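You operate a simulated robot arm through the tools that you are given. There is no shell and no other tool.

You are at the controls of a simulated robot arm. One attempt, no reset.

## Task
Line up the spines and close the row with the bookend.
Fine: push in the three books that stick out; all standing.

The check looks at the end state, three seconds after you hand in, the way a careful person would. Anything else that was tipped, shoved, dropped, spilled or broken makes it a failure.

## Robot
A 7-joint arm with a two-finger parallel gripper, fixed in place. Base frame: the origin is at the foot of the arm, x ahead of it, y to its left, z up. Readings come in m, rad, newtons and seconds.
With the tool pointing down near the work surface it reaches from about 0.1 to 0.78 m from the base axis. Its first joint turns from -0.297 to 2.199 rad. Payload 1.57 kg.
Tool frame: the origin (TCP) lies between the finger pads and is the grasp point; the fingertips stand 0.03 m ahead of it; z points along the fingers, y is the line along which they close. The gripper opens to 0.08 m. The fingers are 0.017 m wide and 0.012 m thick; the gripper's body (0.04 by 0.082 m) begins 0.08 m behind the TCP.
Orientation is told as [roll, pitch, yaw] about the base's x, y, z axes, in that order, counted from this pose: with the fingers straight down and closing along the base's y, the tool's x points along the base's -x, its y along +y and its z along -z.

## Interface
- The arm moves only by the tool step_arm. Its argument "plan" is a list of rows, each a list of 7 numbers: the shift along the tool's x, y, z in m, then the turn, a rotation vector about the tool's x, y, z in rad, then the opening, from 0 (shut) to 1 (fully open). In form: [[dx, dy, dz, rx, ry, rz, claw], ...]. A call has 1 to 20 rows; each row shifts and turns the commanded pose from where the row before left it, along the tool's axes as they then stand. Rows are played at 5 a second. More than 0.05 m and 0.15 rad between two rows, or a gripper value outside its range, and nothing of the call is played. Where a pose cannot be reached the arm comes as near as it can. A force on the tool above 90 N (or 10 N above the force at the start of the call, whichever is more), or a blocked arm, ends the call early, and 0.2 s more pass. Each finger travels about 0.045 m/s and halts on what it meets, pressing with about 43 N; the grip force reading is that of the motor and also rises with nothing between the fingers. The clock runs only during rows and for 0.2 s after the last one: add rows that do not move to give the fingers time. It gives the time, the measured TCP pose, the force on the tool (base axes), the opening and the grip force at its end, in the units of the frame above (readings bear some noise), with the torque about the TCP (base axes, N m) and any sound that the robot's microphone picked up, and new pictures: "views" is both (left out), scene, wrist or none.
- Cameras (640 x 400 px; columns grow to the right, rows downward): "scene" is fixed at [0.4014, 0.4998, 1.649]; the picture's right is [-1.00, -0.04, 0.00], its down [-0.02, 0.48, -0.88] and it looks along [0.04, -0.88, -0.48] (base axes); focal length 327 px, centre (320, 200). "wrist" rides on the gripper at [0.072, -0.007, -0.122] in the tool frame; the picture's right is [0.09, 1.00, 0.00], its down [-0.84, 0.08, -0.54] and it looks along [-0.54, 0.05, 0.84] (tool axes); focal length 238 px, centre (320, 200). There is no depth. A picture from a camera that has moved, and an enlarged one, comes with that camera's place and axes in the base frame and with its lens.
- lift_body(by): slides the trunk up (or, below 0, down) by that many m; the arm rides with it, the base frame stays. It gives what a move gives, with no picture.
- close_up(camera, box): a new picture of the part [left, top, right, bottom] of that camera's present view, enlarged. No time passes.
- job_done(): hands the job in; it is judged then, once.

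Nothing tells you positions but the pictures and the camera data. Unless the task says otherwise, let go and move clear before handing in.

The tools are called after "Emit:" as name(argument=value, ...) on one line, values as JSON. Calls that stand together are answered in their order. step_arm: Moves the arm, as the interface text tells. Its arguments: {"type":"object","properties":{"plan":{"type":"array"},"views":{"type":"string","enum":["both","scene","wrist","none"]}},"required":["plan"]} The other tools are called the same way: lift_body (by) slides the trunk up or down; close_up (camera, box) takes an enlarged picture of a part of a camera's view; job_done () hands the job in.

At the start:

```text
time_s: 0.0
tcp_pos: [0.4318, -0.0206, 1.3413]
tcp_rot: [-0.001, -0.001, 0.0]
force: [-0.7, -0.7, 0.1]
wrist_torque: [0.05, 0.0, -0.02]
grip_width: 0.0802
grip_force: 0.1
trunk travel left (down, up): [-0.7, 0.09]
```

scene: 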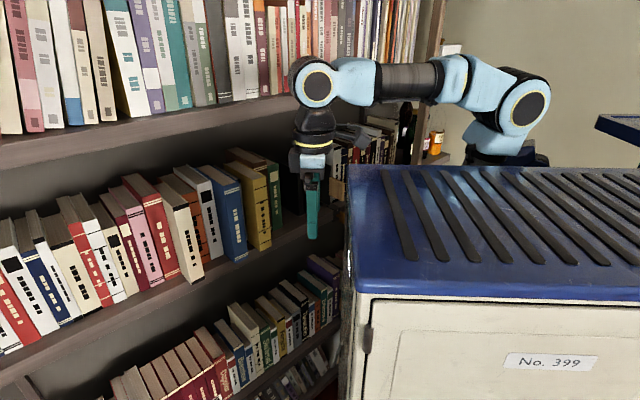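
wrist: 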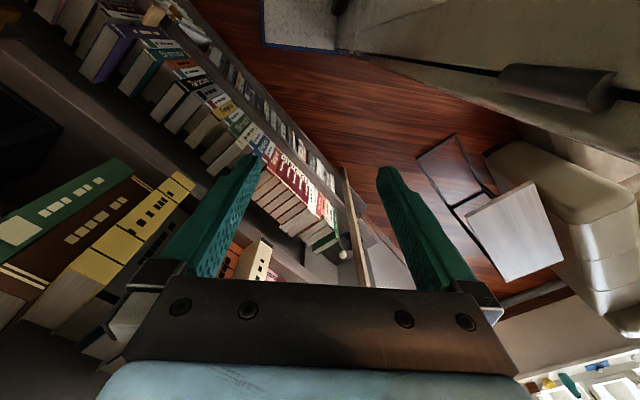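

I see a bookcase on the left of the scene view, with the arm in front of its middle shelf, where some books appear to stick out. I'll enlarge the views to find the row, the three books and the bookend.

Emit:
close_up(camera="scene", box=[160, 130, 360, 260])

Emit:
close_up(camera="scene", box=[0, 160, 220, 360])

Emit:
close_up(camera="scene", box=[320, 80, 460, 200])

Emit:
close_up(camera="wrist", box=[0, 100, 320, 380])

```text
3.08 times, centred on (260, 195) of scene
camera zoom: at [0.4014, 0.4998, 1.649], right [-1.0, -0.04, 0.0], down [-0.02, 0.48, -0.88], along [0.04, -0.88, -0.48], focal length 1007 px, centre (505, 215)
```

zoom: 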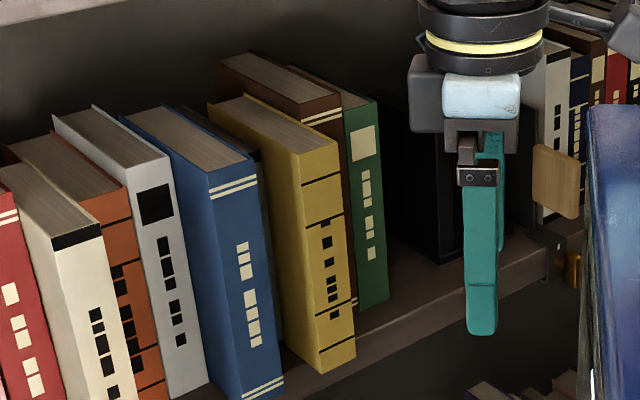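

```text
2.00 times, centred on (110, 260) of scene
camera zoom: at [0.4014, 0.4998, 1.649], right [-1.0, -0.04, 0.0], down [-0.02, 0.48, -0.88], along [0.04, -0.88, -0.48], focal length 654 px, centre (740, 80)
```

zoom: 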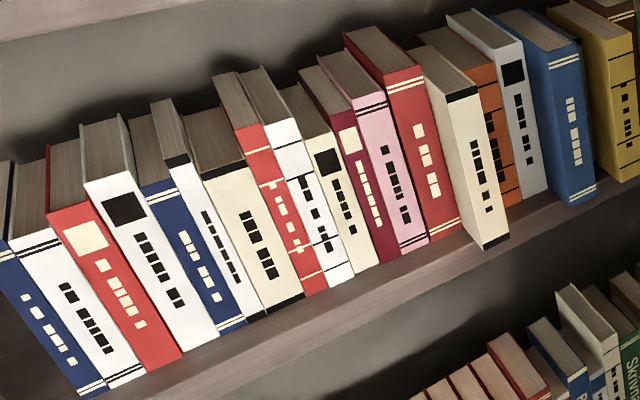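

```text
3.33 times, centred on (390, 140) of scene
camera zoom: at [0.4014, 0.4998, 1.649], right [-1.0, -0.04, 0.0], down [-0.02, 0.48, -0.88], along [0.04, -0.88, -0.48], focal length 1091 px, centre (87, 400)
```

zoom: 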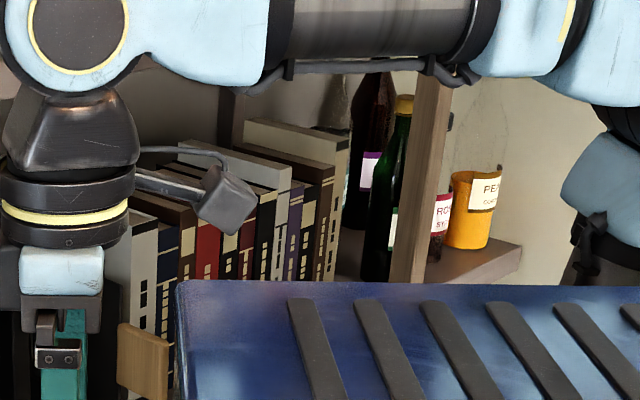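

```text
1.43 times, centred on (160, 240) of wrist
camera zoom: at [0.3614, -0.0277, 1.4626], right [-0.09, 1.0, 0.0], down [0.84, 0.08, 0.54], along [0.54, 0.05, -0.84], focal length 340 px, centre (549, 143)
```

zoom: 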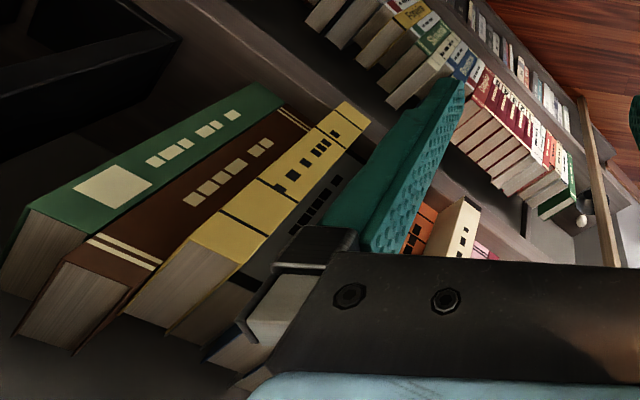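

The row is on the middle shelf, and yellow, blue and cream seem to stick out. There is a dark object right of the green book that may be the bookend. I'll look closer at each of these.

Emit:
close_up(camera="scene", box=[255, 140, 355, 240])

Emit:
close_up(camera="scene", box=[160, 140, 290, 270])

Emit:
close_up(camera="wrist", box=[0, 0, 160, 180])

Emit:
close_up(camera="wrist", box=[200, 200, 360, 300])

Emit:
close_up(camera="scene", box=[0, 150, 170, 360])

```text
4.00 times, centred on (305, 190) of scene
camera zoom: at [0.4014, 0.4998, 1.649], right [-1.0, -0.04, 0.0], down [-0.02, 0.48, -0.88], along [0.04, -0.88, -0.48], focal length 1309 px, centre (380, 240)
```

zoom: 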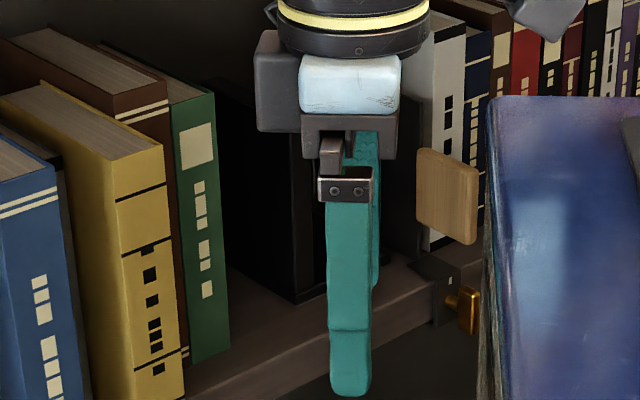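

```text
3.08 times, centred on (225, 205) of scene
camera zoom: at [0.4014, 0.4998, 1.649], right [-1.0, -0.04, 0.0], down [-0.02, 0.48, -0.88], along [0.04, -0.88, -0.48], focal length 1007 px, centre (612, 185)
```

zoom: 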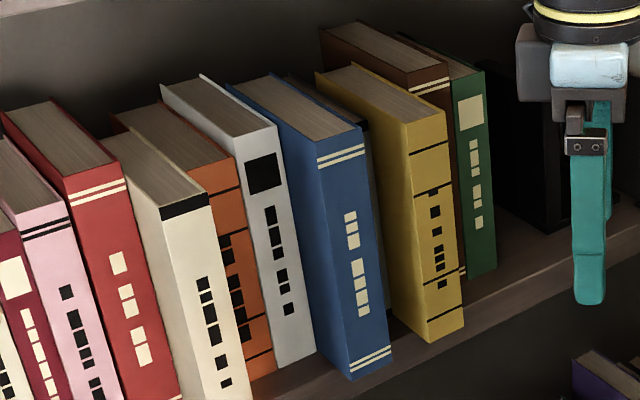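

```text
2.22 times, centred on (80, 90) of wrist
camera zoom: at [0.3614, -0.0277, 1.4626], right [-0.09, 1.0, 0.0], down [0.84, 0.08, 0.54], along [0.54, 0.05, -0.84], focal length 530 px, centre (853, 444)
```

zoom: 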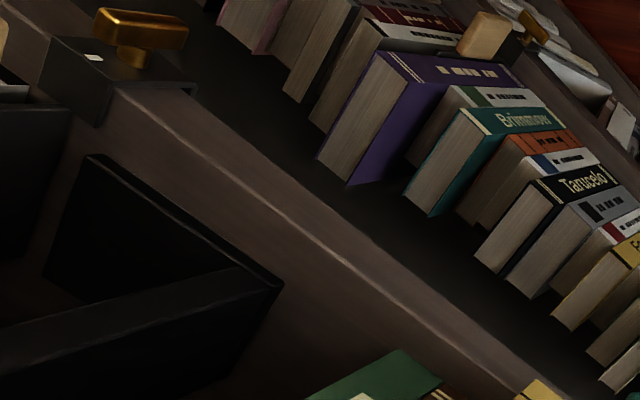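

```text
4.00 times, centred on (280, 250) of wrist
camera zoom: at [0.3614, -0.0277, 1.4626], right [-0.09, 1.0, 0.0], down [0.84, 0.08, 0.54], along [0.54, 0.05, -0.84], focal length 953 px, centre (480, 0)
```

zoom: 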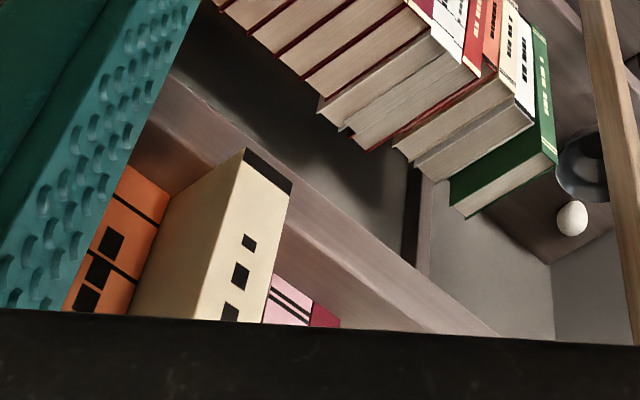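

```text
1.90 times, centred on (85, 255) of scene
camera zoom: at [0.4014, 0.4998, 1.649], right [-1.0, -0.04, 0.0], down [-0.02, 0.48, -0.88], along [0.04, -0.88, -0.48], focal length 623 px, centre (768, 95)
```

zoom: 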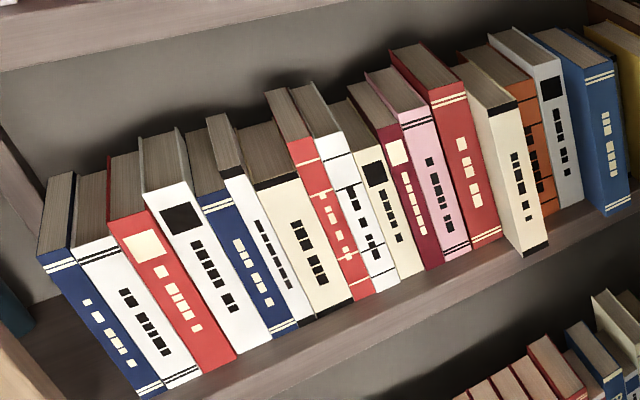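

The row ends at the green book. Right of it, across a gap, stands a dark metal bookend. The yellow, blue and cream books jut out, and the shelf looks turned about 55° to the base axes. I'll turn and tilt the hand so the wrist camera faces the shelf.

Emit:
step_arm(plan=[[0, 0, 0, 0, 0, 0.14, 0], [0, 0, 0, 0, 0, 0.14, 0], [0, 0, 0, 0, 0, 0.14, 0], [0, 0, 0, 0, 0, 0.14, 0], [0, 0, 0, 0, -0.12, 0, 0], [0, 0, 0, 0, -0.12, 0, 0], [0, 0, 0, 0, -0.12, 0, 0], [0, 0, 0, 0, 0, 0, 0]])

```text
time_s: 1.5
tcp_pos: [0.4463, -0.0362, 1.3463]
tcp_rot: [-0.002, -0.254, -0.575]
force: [4.1, -63.8, 9.8]
wrist_torque: [7.61, 1.5, 6.53]
grip_width: 0.0
grip_force: 21.5
out of reach, approached as far as the arm can: row 6, 7
trunk travel left (down, up): [-0.7, 0.09]
stopped in row 7: the force on the tool passed its limit at 120 N (the readings are from after the stop); the commanded pose is now the measured one
camera wrist: at [0.3586, 0.0136, 1.4463], right [0.47, 0.88, -0.02], down [0.61, -0.3, 0.73], along [0.64, -0.36, -0.68], focal length 238 px, centre (320, 200)
```

scene: 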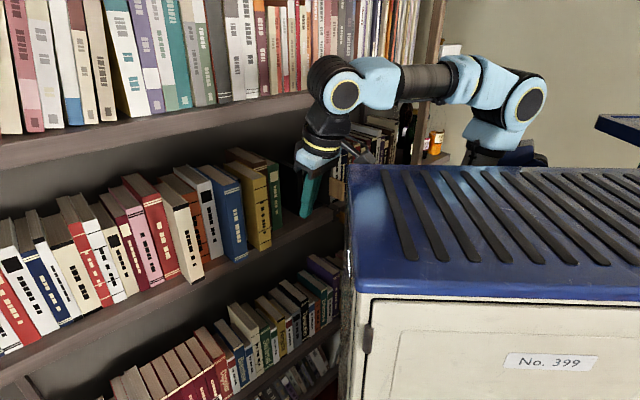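
wrist: 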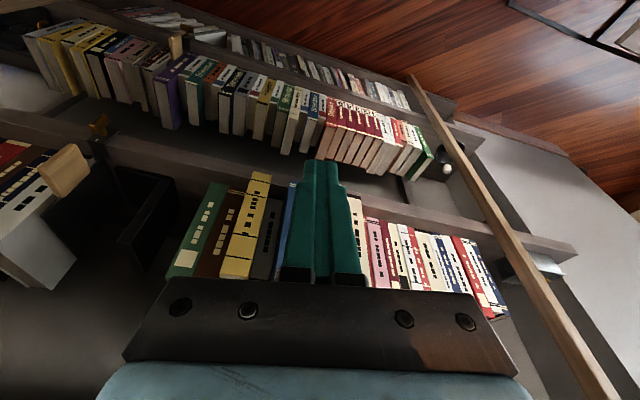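

The move stopped against something at the rear of the hand, possibly the cabinet or a joint limit. I'll look closely before moving again.

Emit:
close_up(camera="scene", box=[280, 60, 440, 220])

Emit:
close_up(camera="wrist", box=[0, 80, 320, 290])

```text
2.50 times, centred on (360, 140) of scene
camera zoom: at [0.4014, 0.4998, 1.649], right [-1.0, -0.04, 0.0], down [-0.02, 0.48, -0.88], along [0.04, -0.88, -0.48], focal length 818 px, centre (220, 350)
```

zoom: 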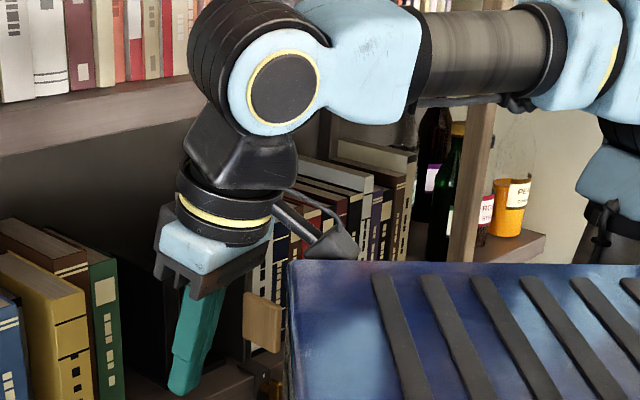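

```text
1.90 times, centred on (160, 185) of wrist
camera zoom: at [0.3586, 0.0136, 1.4463], right [0.47, 0.88, -0.02], down [0.61, -0.3, 0.73], along [0.64, -0.36, -0.68], focal length 454 px, centre (625, 229)
```

zoom: 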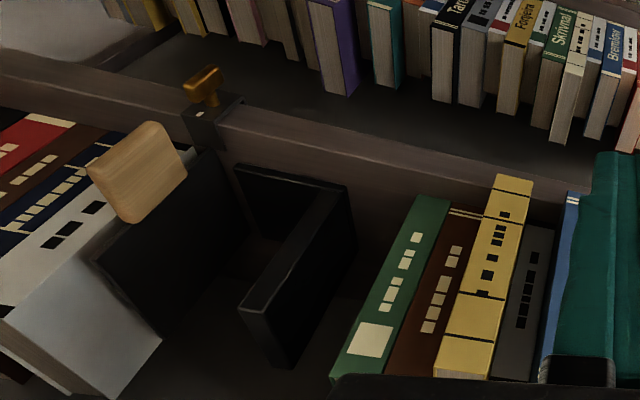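

The reaction torque puts the contact at about (0.34, 0.03, 1.456). That means the cart's rear edge touched the wrist camera, so I need to keep out of x<0.38, y>0.03. Triangulating, the shelf runs along the 45° diagonal with the spine plane at (x−y)/√2 ≈ 0.664. I'll back off towards the shelf and recheck.

Emit:
step_arm(plan=[[-0.02, 0, 0.005, 0, 0, 0, 0], [-0.025, 0, 0.006, 0, 0, 0, 0], [-0.025, 0, 0.006, 0, 0, 0, 0], [0, 0, 0, 0, 0, 0, 0]])

```text
time_s: 2.5
tcp_pos: [0.5062, -0.0664, 1.3475]
tcp_rot: [-0.002, -0.252, -0.571]
force: [0.0, 0.6, 0.4]
wrist_torque: [0.0, 0.02, 0.03]
grip_width: 0.0
grip_force: 21.2
trunk travel left (down, up): [-0.7, 0.09]
camera wrist: at [0.4187, -0.0174, 1.4474], right [0.46, 0.89, -0.02], down [0.61, -0.3, 0.73], along [0.64, -0.36, -0.68], focal length 238 px, centre (320, 200)
```

scene: 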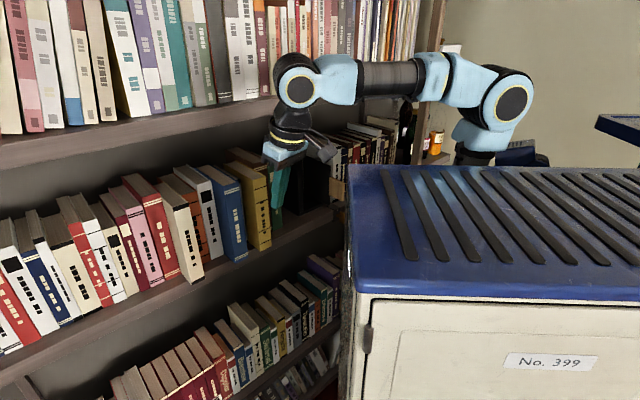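
wrist: 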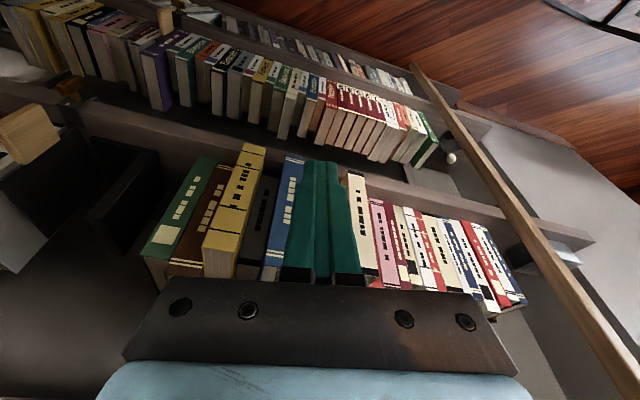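

The arm is free again. I'll turn the hand square to the shelf at a yaw of −45°, slide toward the bookend side, and look at the end of the row.

Emit:
step_arm(plan=[[0, -0.04, 0, 0, 0, 0, 0], [0, -0.03, 0, 0.027, 0, 0.1036, 0], [0, 0, 0, 0.027, 0, 0.1036, 0], [0, 0, 0, 0, -0.1, 0, 0], [0, 0, 0, 0, -0.1, 0, 0], [0, 0, 0, 0, 0, 0, 0]])

```text
time_s: 3.9
tcp_pos: [0.4893, -0.1194, 1.3494]
tcp_rot: [-0.005, -0.451, -0.786]
force: [-0.9, 0.4, 1.3]
wrist_torque: [0.0, -0.04, -0.01]
grip_width: 0.0002
grip_force: 21.3
out of reach, approached as far as the arm can: row 2, 4, 5
trunk travel left (down, up): [-0.7, 0.09]
camera wrist: at [0.4015, -0.0401, 1.4269], right [0.65, 0.76, -0.04], down [0.42, -0.31, 0.85], along [0.64, -0.57, -0.52], focal length 238 px, centre (320, 200)
```

scene: 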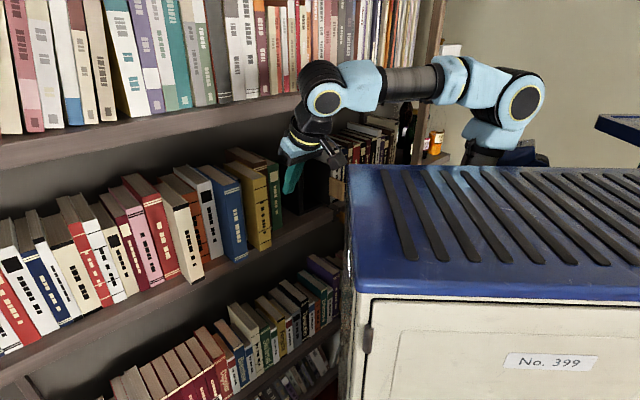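
wrist: 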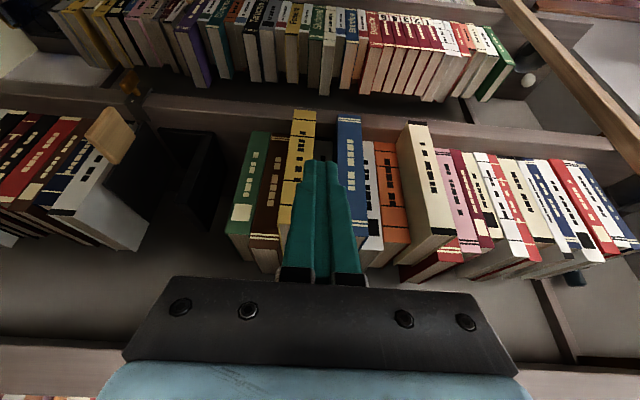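

This view shows the whole row, and the picture is upside down relative to the shelf. Yellow, blue and cream clearly protrude, and the bookend stands left of the green book. I'll zoom in to measure.

Emit:
close_up(camera="wrist", box=[60, 70, 280, 260])

Emit:
close_up(camera="wrist", box=[210, 90, 460, 290])

Emit:
close_up(camera="wrist", box=[400, 100, 640, 300])

Emit:
close_up(camera="scene", box=[250, 100, 400, 240])

```text
2.11 times, centred on (170, 165) of wrist
camera zoom: at [0.4015, -0.0401, 1.4269], right [0.65, 0.76, -0.04], down [0.42, -0.31, 0.85], along [0.64, -0.57, -0.52], focal length 502 px, centre (636, 274)
```

zoom: 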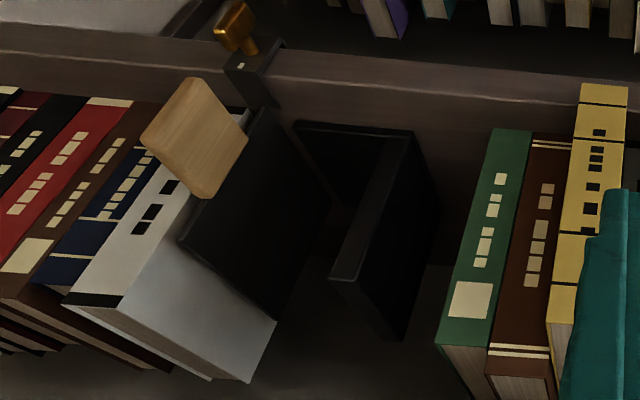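

```text
2.00 times, centred on (335, 190) of wrist
camera zoom: at [0.4015, -0.0401, 1.4269], right [0.65, 0.76, -0.04], down [0.42, -0.31, 0.85], along [0.64, -0.57, -0.52], focal length 477 px, centre (290, 220)
```

zoom: 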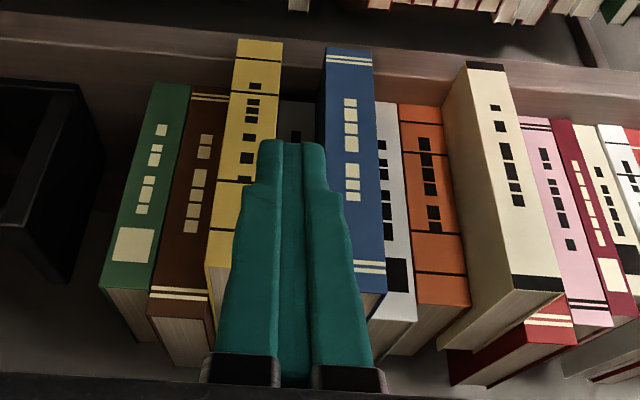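

```text
2.00 times, centred on (520, 200) of wrist
camera zoom: at [0.4015, -0.0401, 1.4269], right [0.65, 0.76, -0.04], down [0.42, -0.31, 0.85], along [0.64, -0.57, -0.52], focal length 477 px, centre (-80, 200)
```

zoom: 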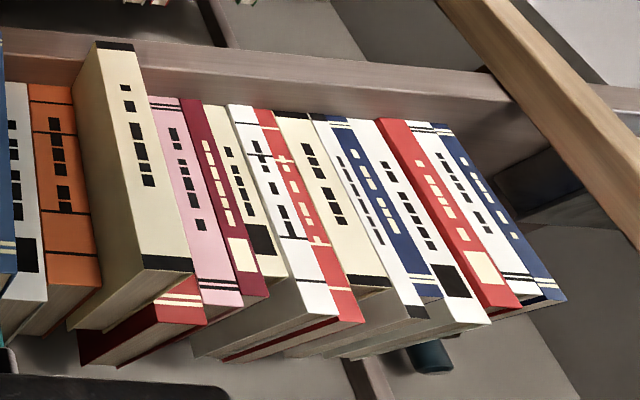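

```text
2.86 times, centred on (325, 170) of scene
camera zoom: at [0.4014, 0.4998, 1.649], right [-1.0, -0.04, 0.0], down [-0.02, 0.48, -0.88], along [0.04, -0.88, -0.48], focal length 935 px, centre (306, 286)
```

zoom: 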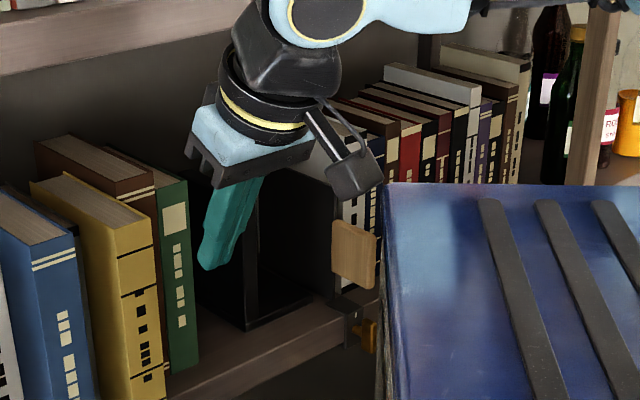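

Measured in shelf coordinates, with u along the row and p into the shelf:

| Item | u (m) | p (m) |
|---|---|---|
| Aligned spines | – | ≈ 0.66 |
| Yellow (0.22–0.26) | 0.238 | ≈ 0.597 |
| Blue (0.296–0.338) | 0.317 | ≈ 0.597 |
| Cream (0.426–0.466) | 0.446 | ≈ 0.60 |
| Bookend face | ≈ 0.05 | ≈ 0.67 |
| Green's near side | ≈ 0.133 | – |

The shelf surface is at z≈1.07. Next I'll move the closed fingers to a standoff in front of the yellow spine.

Emit:
step_arm(plan=[[-0.036, -0.012, 0.0174, 0, 0, 0, 0], [-0.036, -0.012, 0.0174, 0, 0, 0, 0], [0.0185, 0, 0.0383, 0, 0, 0, 0], [0.0185, 0, 0.0383, 0, 0, 0, 0], [0.0185, 0, 0.0383, 0, 0, 0, 0], [0.0185, 0, 0.0383, 0, 0, 0, 0], [0, 0, 0, 0, 0, 0, 0]])

```text
time_s: 5.5
tcp_pos: [0.528, -0.1948, 1.1784]
tcp_rot: [-0.002, -0.454, -0.786]
force: [0.5, 0.1, -0.1]
wrist_torque: [-0.01, 0.0, -0.02]
grip_width: 0.0
grip_force: 21.1
trunk travel left (down, up): [-0.7, 0.09]
camera wrist: at [0.4399, -0.1152, 1.2564], right [0.65, 0.76, -0.04], down [0.42, -0.31, 0.85], along [0.64, -0.57, -0.52], focal length 238 px, centre (320, 200)
```

scene: 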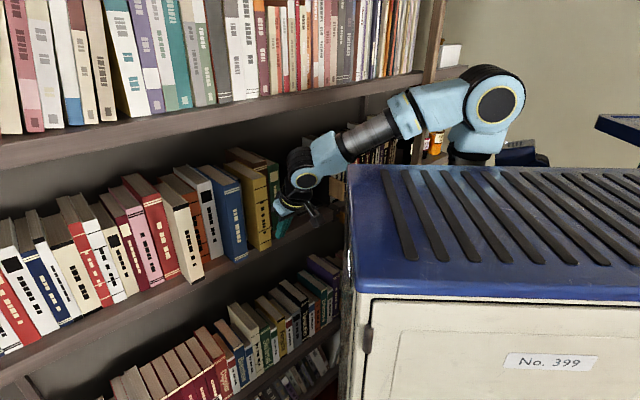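
wrist: 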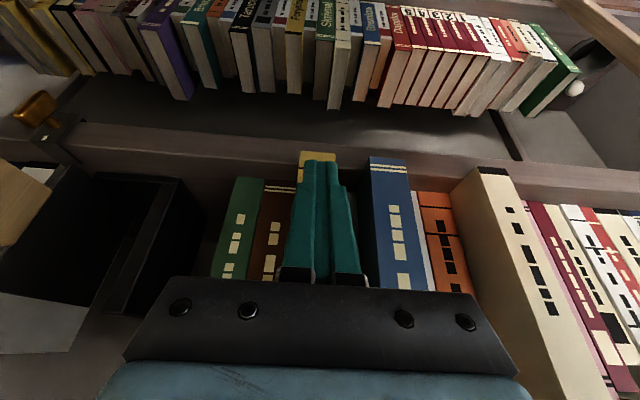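

The fingers line up with the yellow spine. I'll approach along p and feel for contact.

Emit:
step_arm(plan=[[-0.0225, 0, 0.011, 0, 0, 0, 0], [-0.0225, 0, 0.011, 0, 0, 0, 0], [0, 0, 0, 0, 0, 0, 0]])

Emit:
step_arm(plan=[[-0.0045, 0, 0.0022, 0, 0, 0, 0], [-0.0045, 0, 0.0022, 0, 0, 0, 0], [-0.0045, 0, 0.0022, 0, 0, 0, 0], [-0.0045, 0, 0.0022, 0, 0, 0, 0], [0, 0, 0, 0, 0, 0, 0]])

```text
time_s: 6.3
tcp_pos: [0.5637, -0.2295, 1.1791]
tcp_rot: [-0.002, -0.453, -0.787]
force: [0.2, 0.2, -0.1]
wrist_torque: [-0.04, 0.0, -0.02]
grip_width: 0.0
grip_force: 21.4
trunk travel left (down, up): [-0.7, 0.09]
camera wrist: at [0.4776, -0.1513, 1.2565], right [0.65, 0.76, -0.04], down [0.42, -0.31, 0.85], along [0.64, -0.57, -0.52], focal length 238 px, centre (320, 200)
```

scene: 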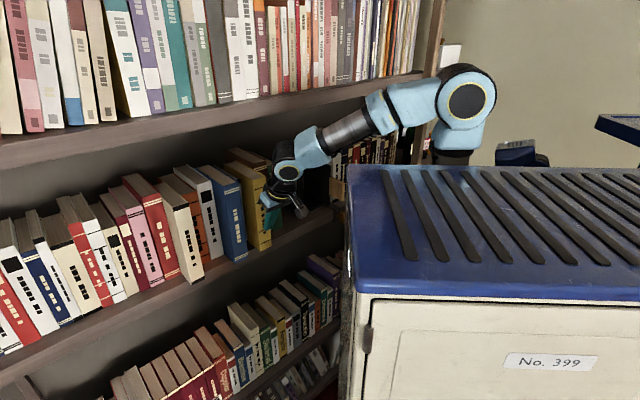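
wrist: 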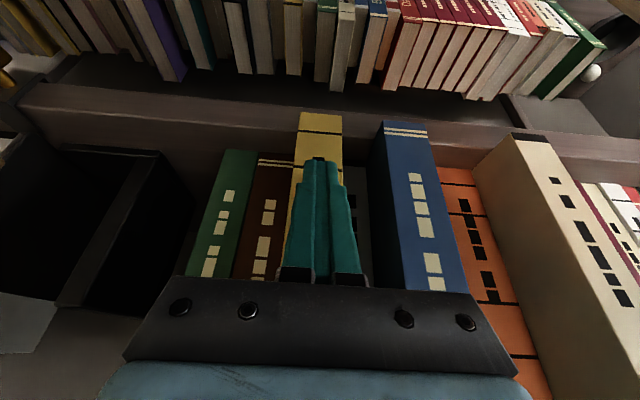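

```text
time_s: 7.5
tcp_pos: [0.578, -0.2426, 1.1779]
tcp_rot: [-0.001, -0.455, -0.787]
force: [-2.7, 4.1, 3.3]
wrist_torque: [0.05, -0.02, 0.01]
grip_width: 0.0002
grip_force: 21.3
trunk travel left (down, up): [-0.7, 0.09]
camera wrist: at [0.4906, -0.1637, 1.2567], right [0.65, 0.76, -0.04], down [0.42, -0.31, 0.85], along [0.64, -0.57, -0.52], focal length 238 px, centre (320, 200)
```

scene: 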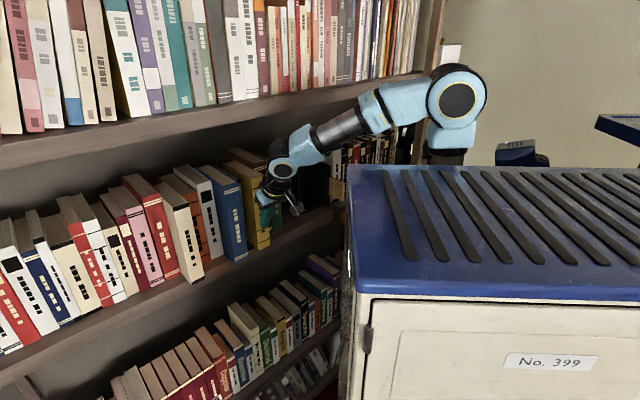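
wrist: 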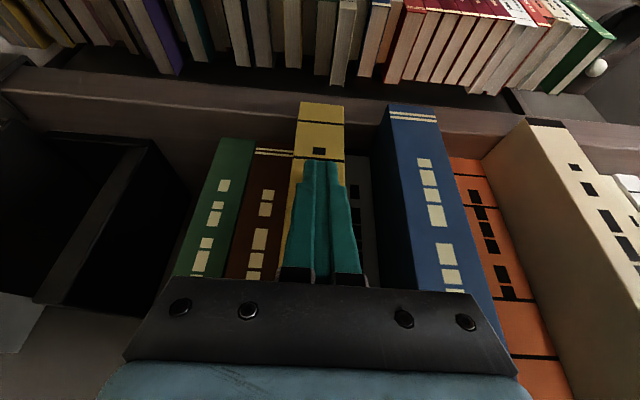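

Contact at p≈0.60, as expected, with a light push of about 5 N. I'll slide the yellow book in gently.

Emit:
step_arm(plan=[[-0.0072, 0, 0.0035, 0, 0, 0, 0], [-0.0072, 0, 0.0035, 0, 0, 0, 0], [-0.0072, 0, 0.0035, 0, 0, 0, 0], [-0.0072, 0, 0.0035, 0, 0, 0, 0], [-0.0072, 0, 0.0035, 0, 0, 0, 0], [0, 0, 0, 0, 0, 0, 0]])

Emit:
close_up(camera="wrist", box=[170, 80, 470, 300])

Emit:
close_up(camera="scene", box=[170, 130, 330, 270])

```text
time_s: 8.9
tcp_pos: [0.6052, -0.272, 1.1791]
tcp_rot: [-0.002, -0.453, -0.787]
force: [-1.0, 0.8, 0.7]
wrist_torque: [0.03, 0.03, 0.0]
grip_width: 0.0002
grip_force: 21.6
trunk travel left (down, up): [-0.7, 0.09]
camera wrist: at [0.5188, -0.1917, 1.2562], right [0.65, 0.76, -0.04], down [0.42, -0.31, 0.85], along [0.64, -0.57, -0.52], focal length 238 px, centre (320, 200)
```

scene: 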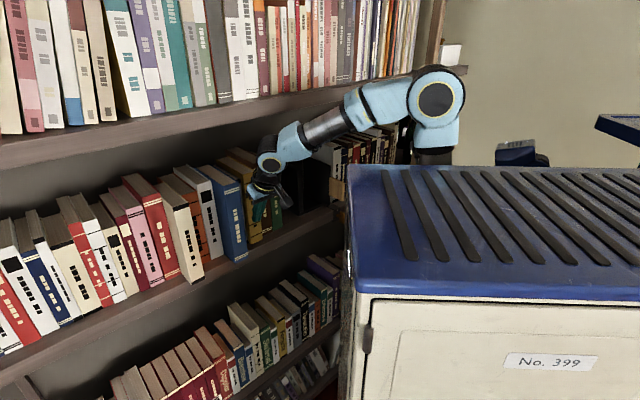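
wrist: 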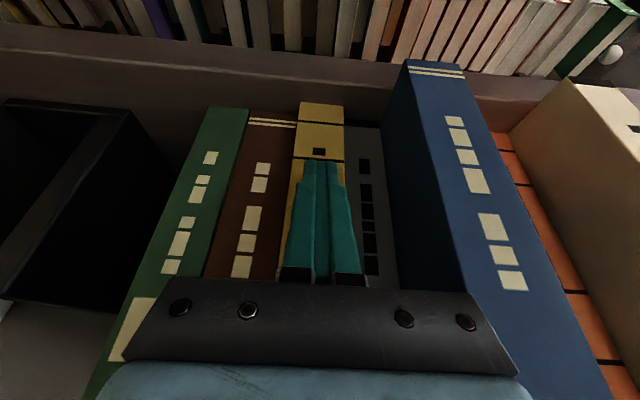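

```text
1.82 times, centred on (320, 190) of wrist
camera zoom: at [0.5188, -0.1917, 1.2562], right [0.65, 0.76, -0.04], down [0.42, -0.31, 0.85], along [0.64, -0.57, -0.52], focal length 433 px, centre (320, 218)
```

zoom: 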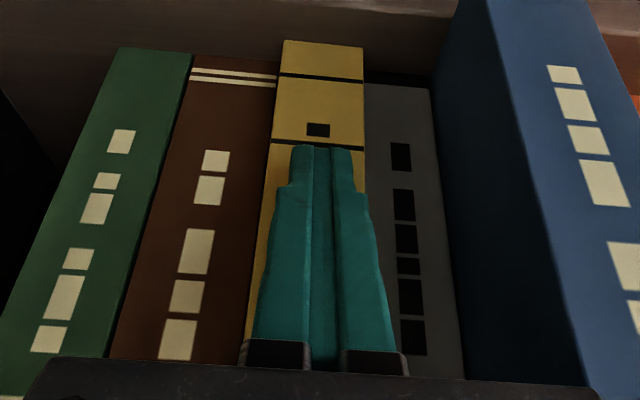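

```text
2.86 times, centred on (250, 200) of scene
camera zoom: at [0.4014, 0.4998, 1.649], right [-1.0, -0.04, 0.0], down [-0.02, 0.48, -0.88], along [0.04, -0.88, -0.48], focal length 935 px, centre (520, 200)
```

zoom: 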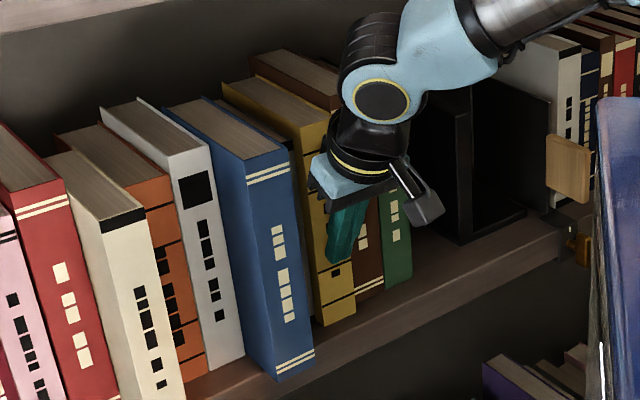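

Yellow is now at p≈0.642, and its neighbours brown, grey and green are at about 0.656. I'll push it about 14 mm more.

Emit:
step_arm(plan=[[-0.0045, 0, 0.0022, 0, 0, 0, 0], [-0.0045, 0, 0.0022, 0, 0, 0, 0], [-0.0036, 0, 0.0018, 0, 0, 0, 0], [0, 0, 0, 0, 0, 0, 0]])

Emit:
close_up(camera="wrist", box=[170, 80, 470, 300])

Emit:
close_up(camera="scene", box=[170, 130, 330, 270])

```text
time_s: 9.9
tcp_pos: [0.6165, -0.2825, 1.1778]
tcp_rot: [-0.004, -0.452, -0.789]
force: [-1.5, 1.8, -1.7]
wrist_torque: [0.08, 0.01, 0.0]
grip_width: 0.0002
grip_force: 21.4
trunk travel left (down, up): [-0.7, 0.09]
camera wrist: at [0.5283, -0.2025, 1.2557], right [0.65, 0.76, -0.04], down [0.42, -0.31, 0.85], along [0.64, -0.57, -0.52], focal length 238 px, centre (320, 200)
```

scene: 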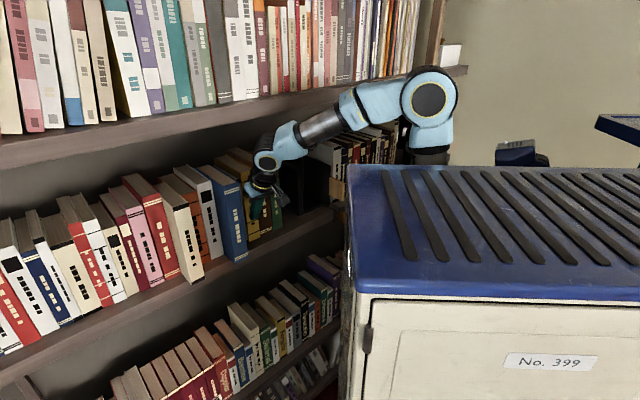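
wrist: 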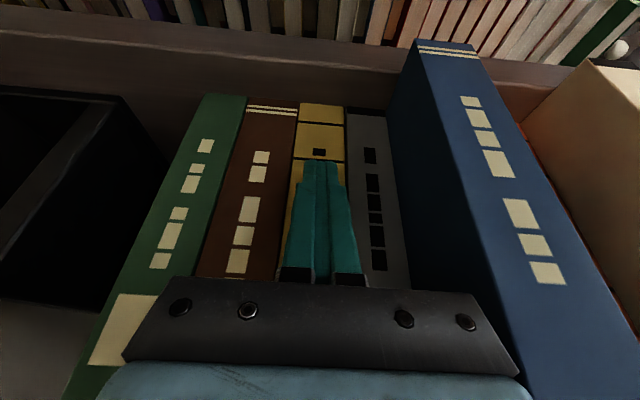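

```text
1.82 times, centred on (320, 190) of wrist
camera zoom: at [0.5283, -0.2025, 1.2557], right [0.65, 0.76, -0.04], down [0.42, -0.31, 0.85], along [0.64, -0.57, -0.52], focal length 433 px, centre (320, 218)
```

zoom: 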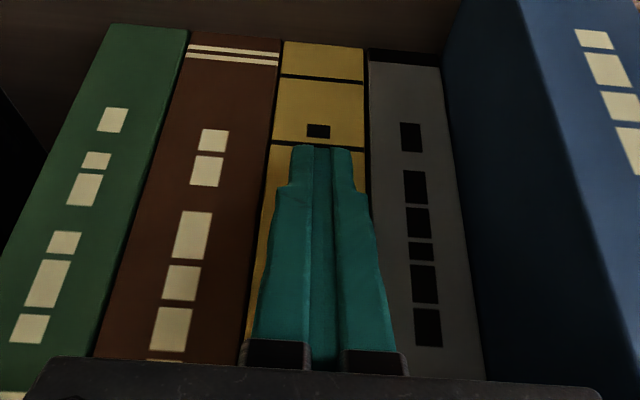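

```text
2.86 times, centred on (250, 200) of scene
camera zoom: at [0.4014, 0.4998, 1.649], right [-1.0, -0.04, 0.0], down [-0.02, 0.48, -0.88], along [0.04, -0.88, -0.48], focal length 935 px, centre (520, 200)
```

zoom: 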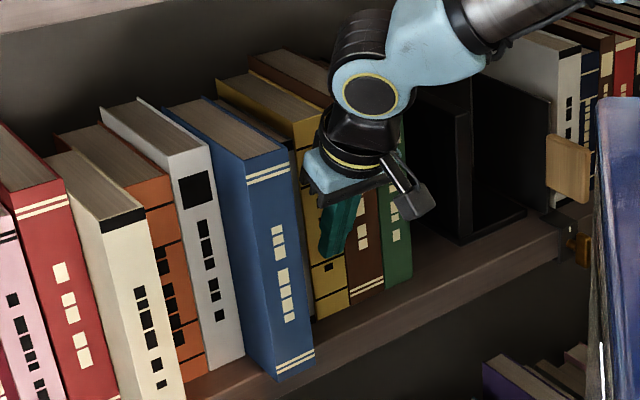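

Yellow is flush with brown, green and grey to about 1 mm. I'll back off, move over to blue (u≈0.317) and approach it.

Emit:
step_arm(plan=[[0.03, 0, -0.0146, 0, 0, 0, 0], [0.03, 0, -0.0146, 0, 0, 0, 0], [0.036, 0, -0.0175, 0, 0, 0, 0], [0, 0.0405, 0, 0, 0, 0, 0], [0, 0.0405, 0, 0, 0, 0, 0], [0, 0, 0, 0, 0, 0, 0], [0, 0, 0, 0, 0, 0, 0]])

Emit:
close_up(camera="wrist", box=[170, 80, 470, 300])

```text
time_s: 11.5
tcp_pos: [0.5984, -0.1467, 1.1787]
tcp_rot: [-0.002, -0.455, -0.789]
force: [0.6, -0.4, -0.5]
wrist_torque: [-0.02, -0.05, 0.01]
grip_width: 0.0
grip_force: 21.1
trunk travel left (down, up): [-0.7, 0.09]
camera wrist: at [0.5104, -0.0687, 1.2567], right [0.65, 0.76, -0.04], down [0.42, -0.31, 0.85], along [0.64, -0.57, -0.52], focal length 238 px, centre (320, 200)
```

scene: 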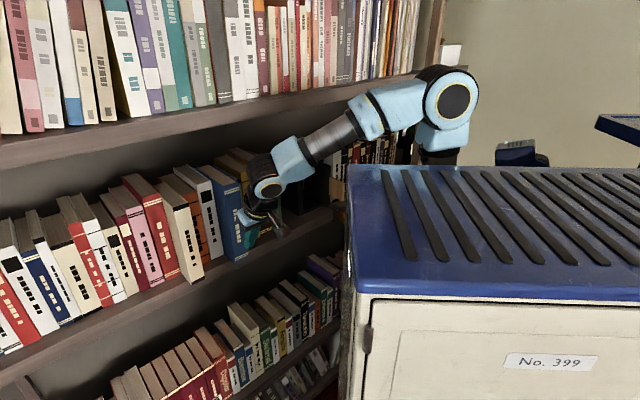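
wrist: 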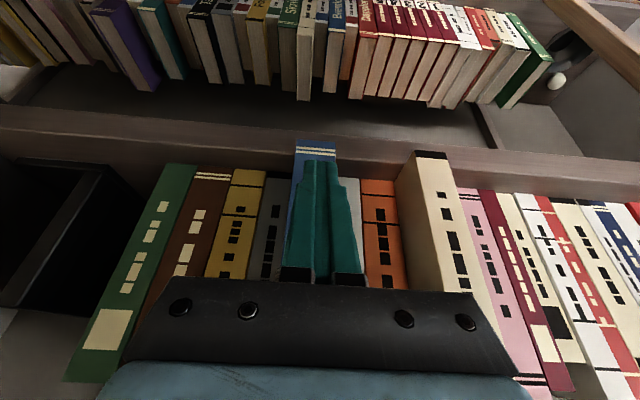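

```text
1.82 times, centred on (320, 190) of wrist
camera zoom: at [0.5104, -0.0687, 1.2567], right [0.65, 0.76, -0.04], down [0.42, -0.31, 0.85], along [0.64, -0.57, -0.52], focal length 433 px, centre (320, 218)
```

zoom: 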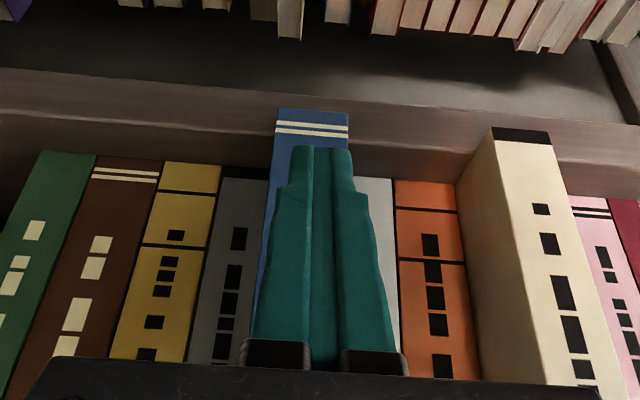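

The fingers are in front of blue. I'll approach and push it to about 12 mm short of flush, then check.

Emit:
step_arm(plan=[[-0.0202, -0.003, 0.0099, 0, 0, 0, 0], [-0.0202, 0, 0.0099, 0, 0, 0, 0], [-0.0072, 0, 0.0035, 0, 0, 0, 0], [-0.0072, 0, 0.0035, 0, 0, 0, 0], [-0.0072, 0, 0.0035, 0, 0, 0, 0], [-0.0072, 0, 0.0035, 0, 0, 0, 0], [-0.0072, 0, 0.0035, 0, 0, 0, 0], [-0.0072, 0, 0.0035, 0, 0, 0, 0], [0, 0, 0, 0, 0, 0, 0]])

Emit:
close_up(camera="wrist", box=[170, 80, 470, 300])

```text
time_s: 13.5
tcp_pos: [0.6635, -0.217, 1.1775]
tcp_rot: [-0.001, -0.453, -0.785]
force: [-1.1, -0.1, -0.7]
wrist_torque: [-0.1, -0.09, -0.05]
grip_width: 0.0
grip_force: 21.7
trunk travel left (down, up): [-0.7, 0.09]
camera wrist: at [0.5743, -0.1373, 1.256], right [0.65, 0.76, -0.04], down [0.42, -0.31, 0.85], along [0.64, -0.57, -0.52], focal length 238 px, centre (320, 200)
```

scene: 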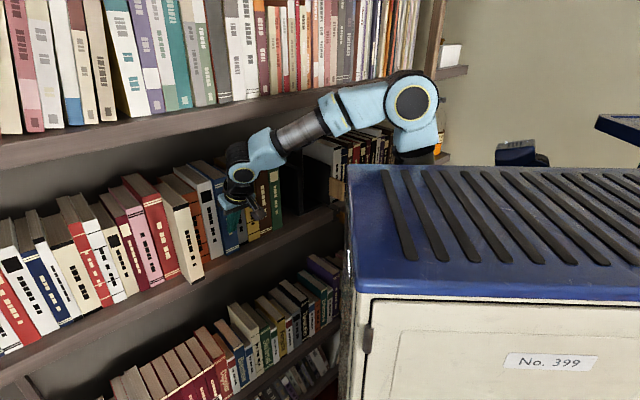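
wrist: 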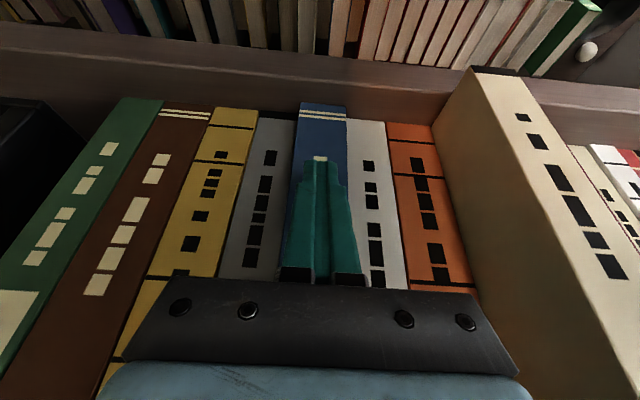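

```text
1.82 times, centred on (320, 190) of wrist
camera zoom: at [0.5743, -0.1373, 1.256], right [0.65, 0.76, -0.04], down [0.42, -0.31, 0.85], along [0.64, -0.57, -0.52], focal length 433 px, centre (320, 218)
```

zoom: 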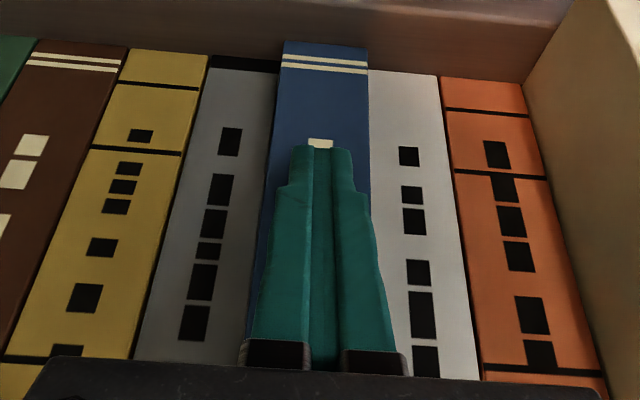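

Blue needs about 12 mm more to reach the line between the grey and white books.

Emit:
step_arm(plan=[[-0.0045, 0, 0.0022, 0, 0, 0, 0], [-0.0045, 0, 0.0022, 0, 0, 0, 0], [-0.0018, 0, 0.0009, 0, 0, 0, 0], [0, 0, 0, 0, 0, 0, 0]])

Emit:
close_up(camera="wrist", box=[170, 80, 470, 300])

```text
time_s: 14.5
tcp_pos: [0.6718, -0.225, 1.1787]
tcp_rot: [-0.003, -0.454, -0.784]
force: [-0.8, 3.7, 2.6]
wrist_torque: [0.04, 0.08, 0.0]
grip_width: 0.0002
grip_force: 21.3
trunk travel left (down, up): [-0.7, 0.09]
camera wrist: at [0.5842, -0.1458, 1.2564], right [0.65, 0.76, -0.04], down [0.42, -0.31, 0.85], along [0.64, -0.57, -0.52], focal length 238 px, centre (320, 200)
```

scene: 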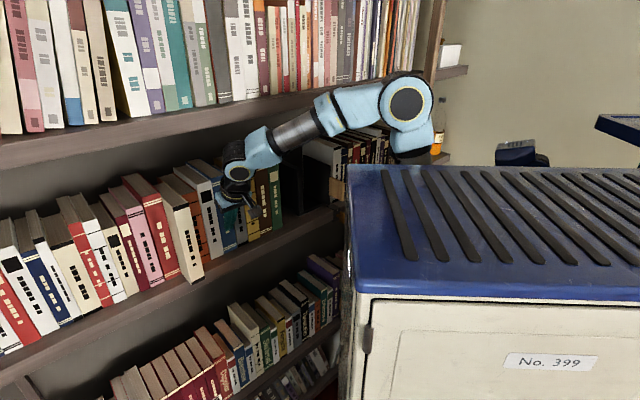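
wrist: 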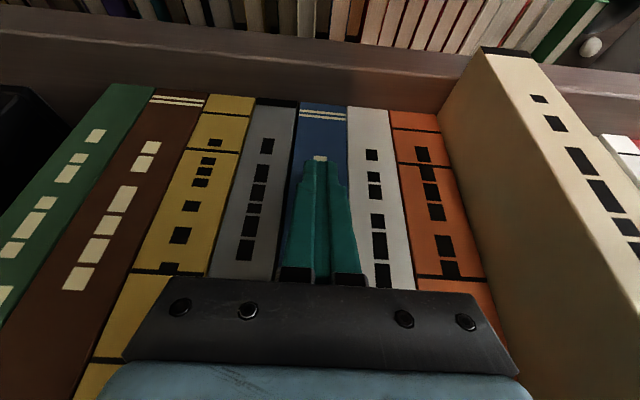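

```text
1.82 times, centred on (320, 190) of wrist
camera zoom: at [0.5842, -0.1458, 1.2564], right [0.65, 0.76, -0.04], down [0.42, -0.31, 0.85], along [0.64, -0.57, -0.52], focal length 433 px, centre (320, 218)
```

zoom: 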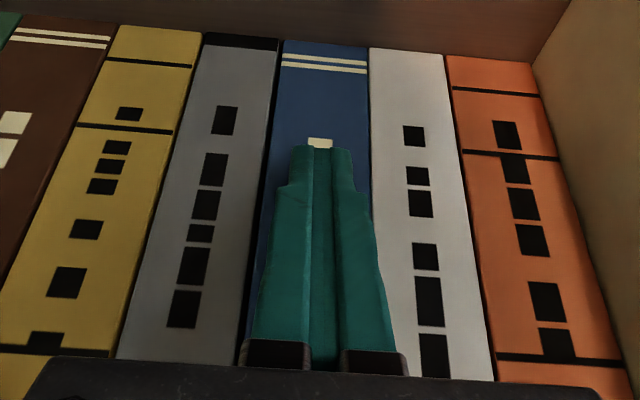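

Blue is flush. Next I'll back off and move to cream (u≈0.446).

Emit:
step_arm(plan=[[0.03, 0, -0.0146, 0, 0, 0, 0], [0.03, 0, -0.0146, 0, 0, 0, 0], [0.036, 0, -0.0175, 0, 0, 0, 0], [0, 0.0435, 0, 0, 0, 0, 0], [0, 0.0435, 0, 0, 0, 0, 0], [0, 0.043, 0, 0, 0, 0, 0], [0, 0, 0, 0, 0, 0, 0], [0, 0, 0, 0, 0, 0, 0]])

Emit:
close_up(camera="wrist", box=[170, 80, 470, 300])

```text
time_s: 16.3
tcp_pos: [0.6893, -0.0589, 1.1795]
tcp_rot: [-0.001, -0.455, -0.788]
force: [0.2, 0.4, 0.5]
wrist_torque: [0.01, 0.03, 0.02]
grip_width: 0.0
grip_force: 21.4
trunk travel left (down, up): [-0.7, 0.09]
camera wrist: at [0.6017, 0.0209, 1.2568], right [0.65, 0.76, -0.04], down [0.42, -0.31, 0.85], along [0.64, -0.57, -0.52], focal length 238 px, centre (320, 200)
```

scene: 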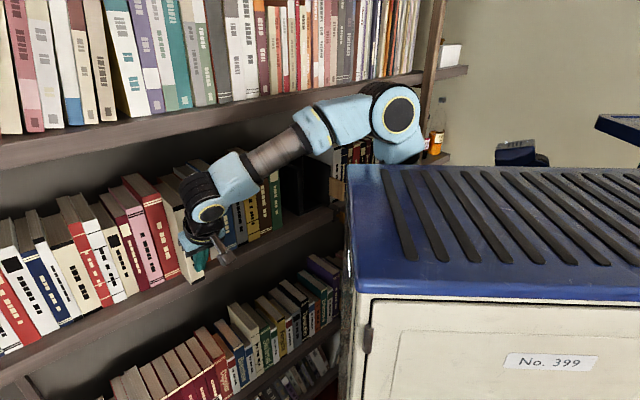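
wrist: 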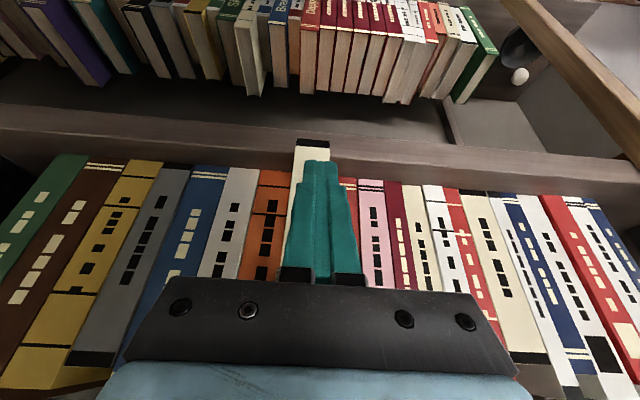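

```text
1.82 times, centred on (320, 190) of wrist
camera zoom: at [0.6017, 0.0209, 1.2568], right [0.65, 0.76, -0.04], down [0.42, -0.31, 0.85], along [0.64, -0.57, -0.52], focal length 433 px, centre (320, 218)
```

zoom: 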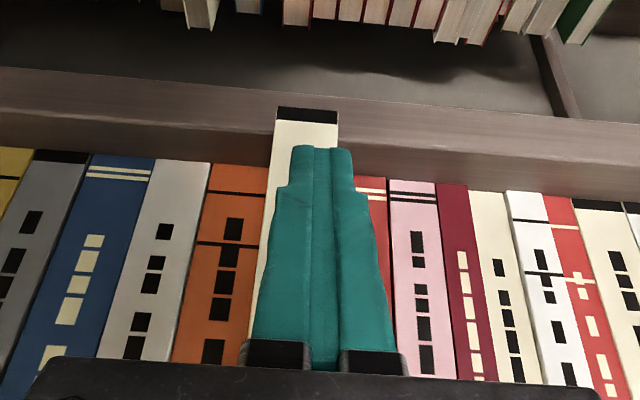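

Cream's centre is at u≈0.440. I'll shift 5 mm, then approach and push to just short of flush.

Emit:
step_arm(plan=[[-0.0202, -0.005, 0.0099, 0, 0, 0, 0], [-0.0202, 0, 0.0099, 0, 0, 0, 0], [-0.0072, 0, 0.0035, 0, 0, 0, 0], [-0.0072, 0, 0.0035, 0, 0, 0, 0], [-0.0072, 0, 0.0035, 0, 0, 0, 0], [-0.0072, 0, 0.0035, 0, 0, 0, 0], [-0.0072, 0, 0.0035, 0, 0, 0, 0], [-0.0068, 0, 0.0033, 0, 0, 0, 0], [0, 0, 0, 0, 0, 0, 0]])

Emit:
close_up(camera="wrist", box=[170, 80, 470, 300])

```text
time_s: 18.3
tcp_pos: [0.7507, -0.1266, 1.1772]
tcp_rot: [-0.002, -0.453, -0.786]
force: [-0.2, 1.0, 0.1]
wrist_torque: [0.05, 0.06, 0.0]
grip_width: 0.0
grip_force: 21.2
trunk travel left (down, up): [-0.7, 0.09]
camera wrist: at [0.6628, -0.0473, 1.2548], right [0.65, 0.76, -0.04], down [0.42, -0.31, 0.85], along [0.64, -0.57, -0.52], focal length 238 px, centre (320, 200)
```

scene: 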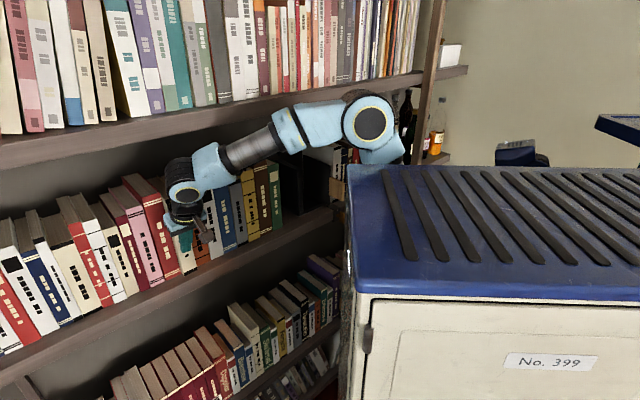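
wrist: 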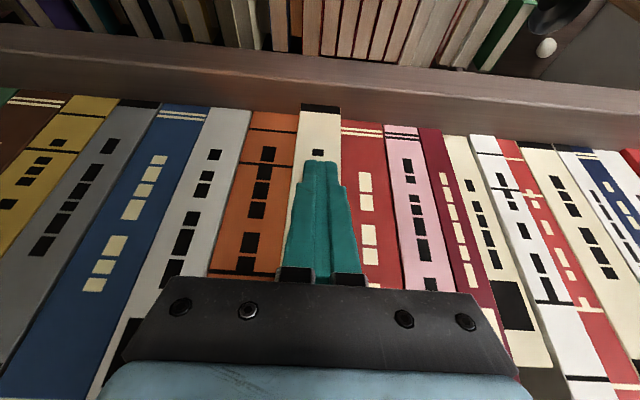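

```text
1.82 times, centred on (320, 190) of wrist
camera zoom: at [0.6628, -0.0473, 1.2548], right [0.65, 0.76, -0.04], down [0.42, -0.31, 0.85], along [0.64, -0.57, -0.52], focal length 433 px, centre (320, 218)
```

zoom: 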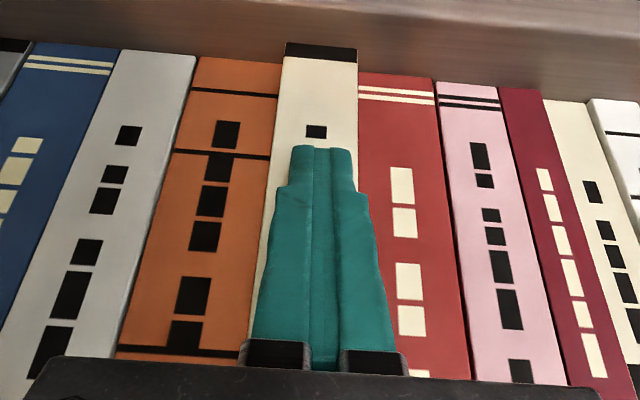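

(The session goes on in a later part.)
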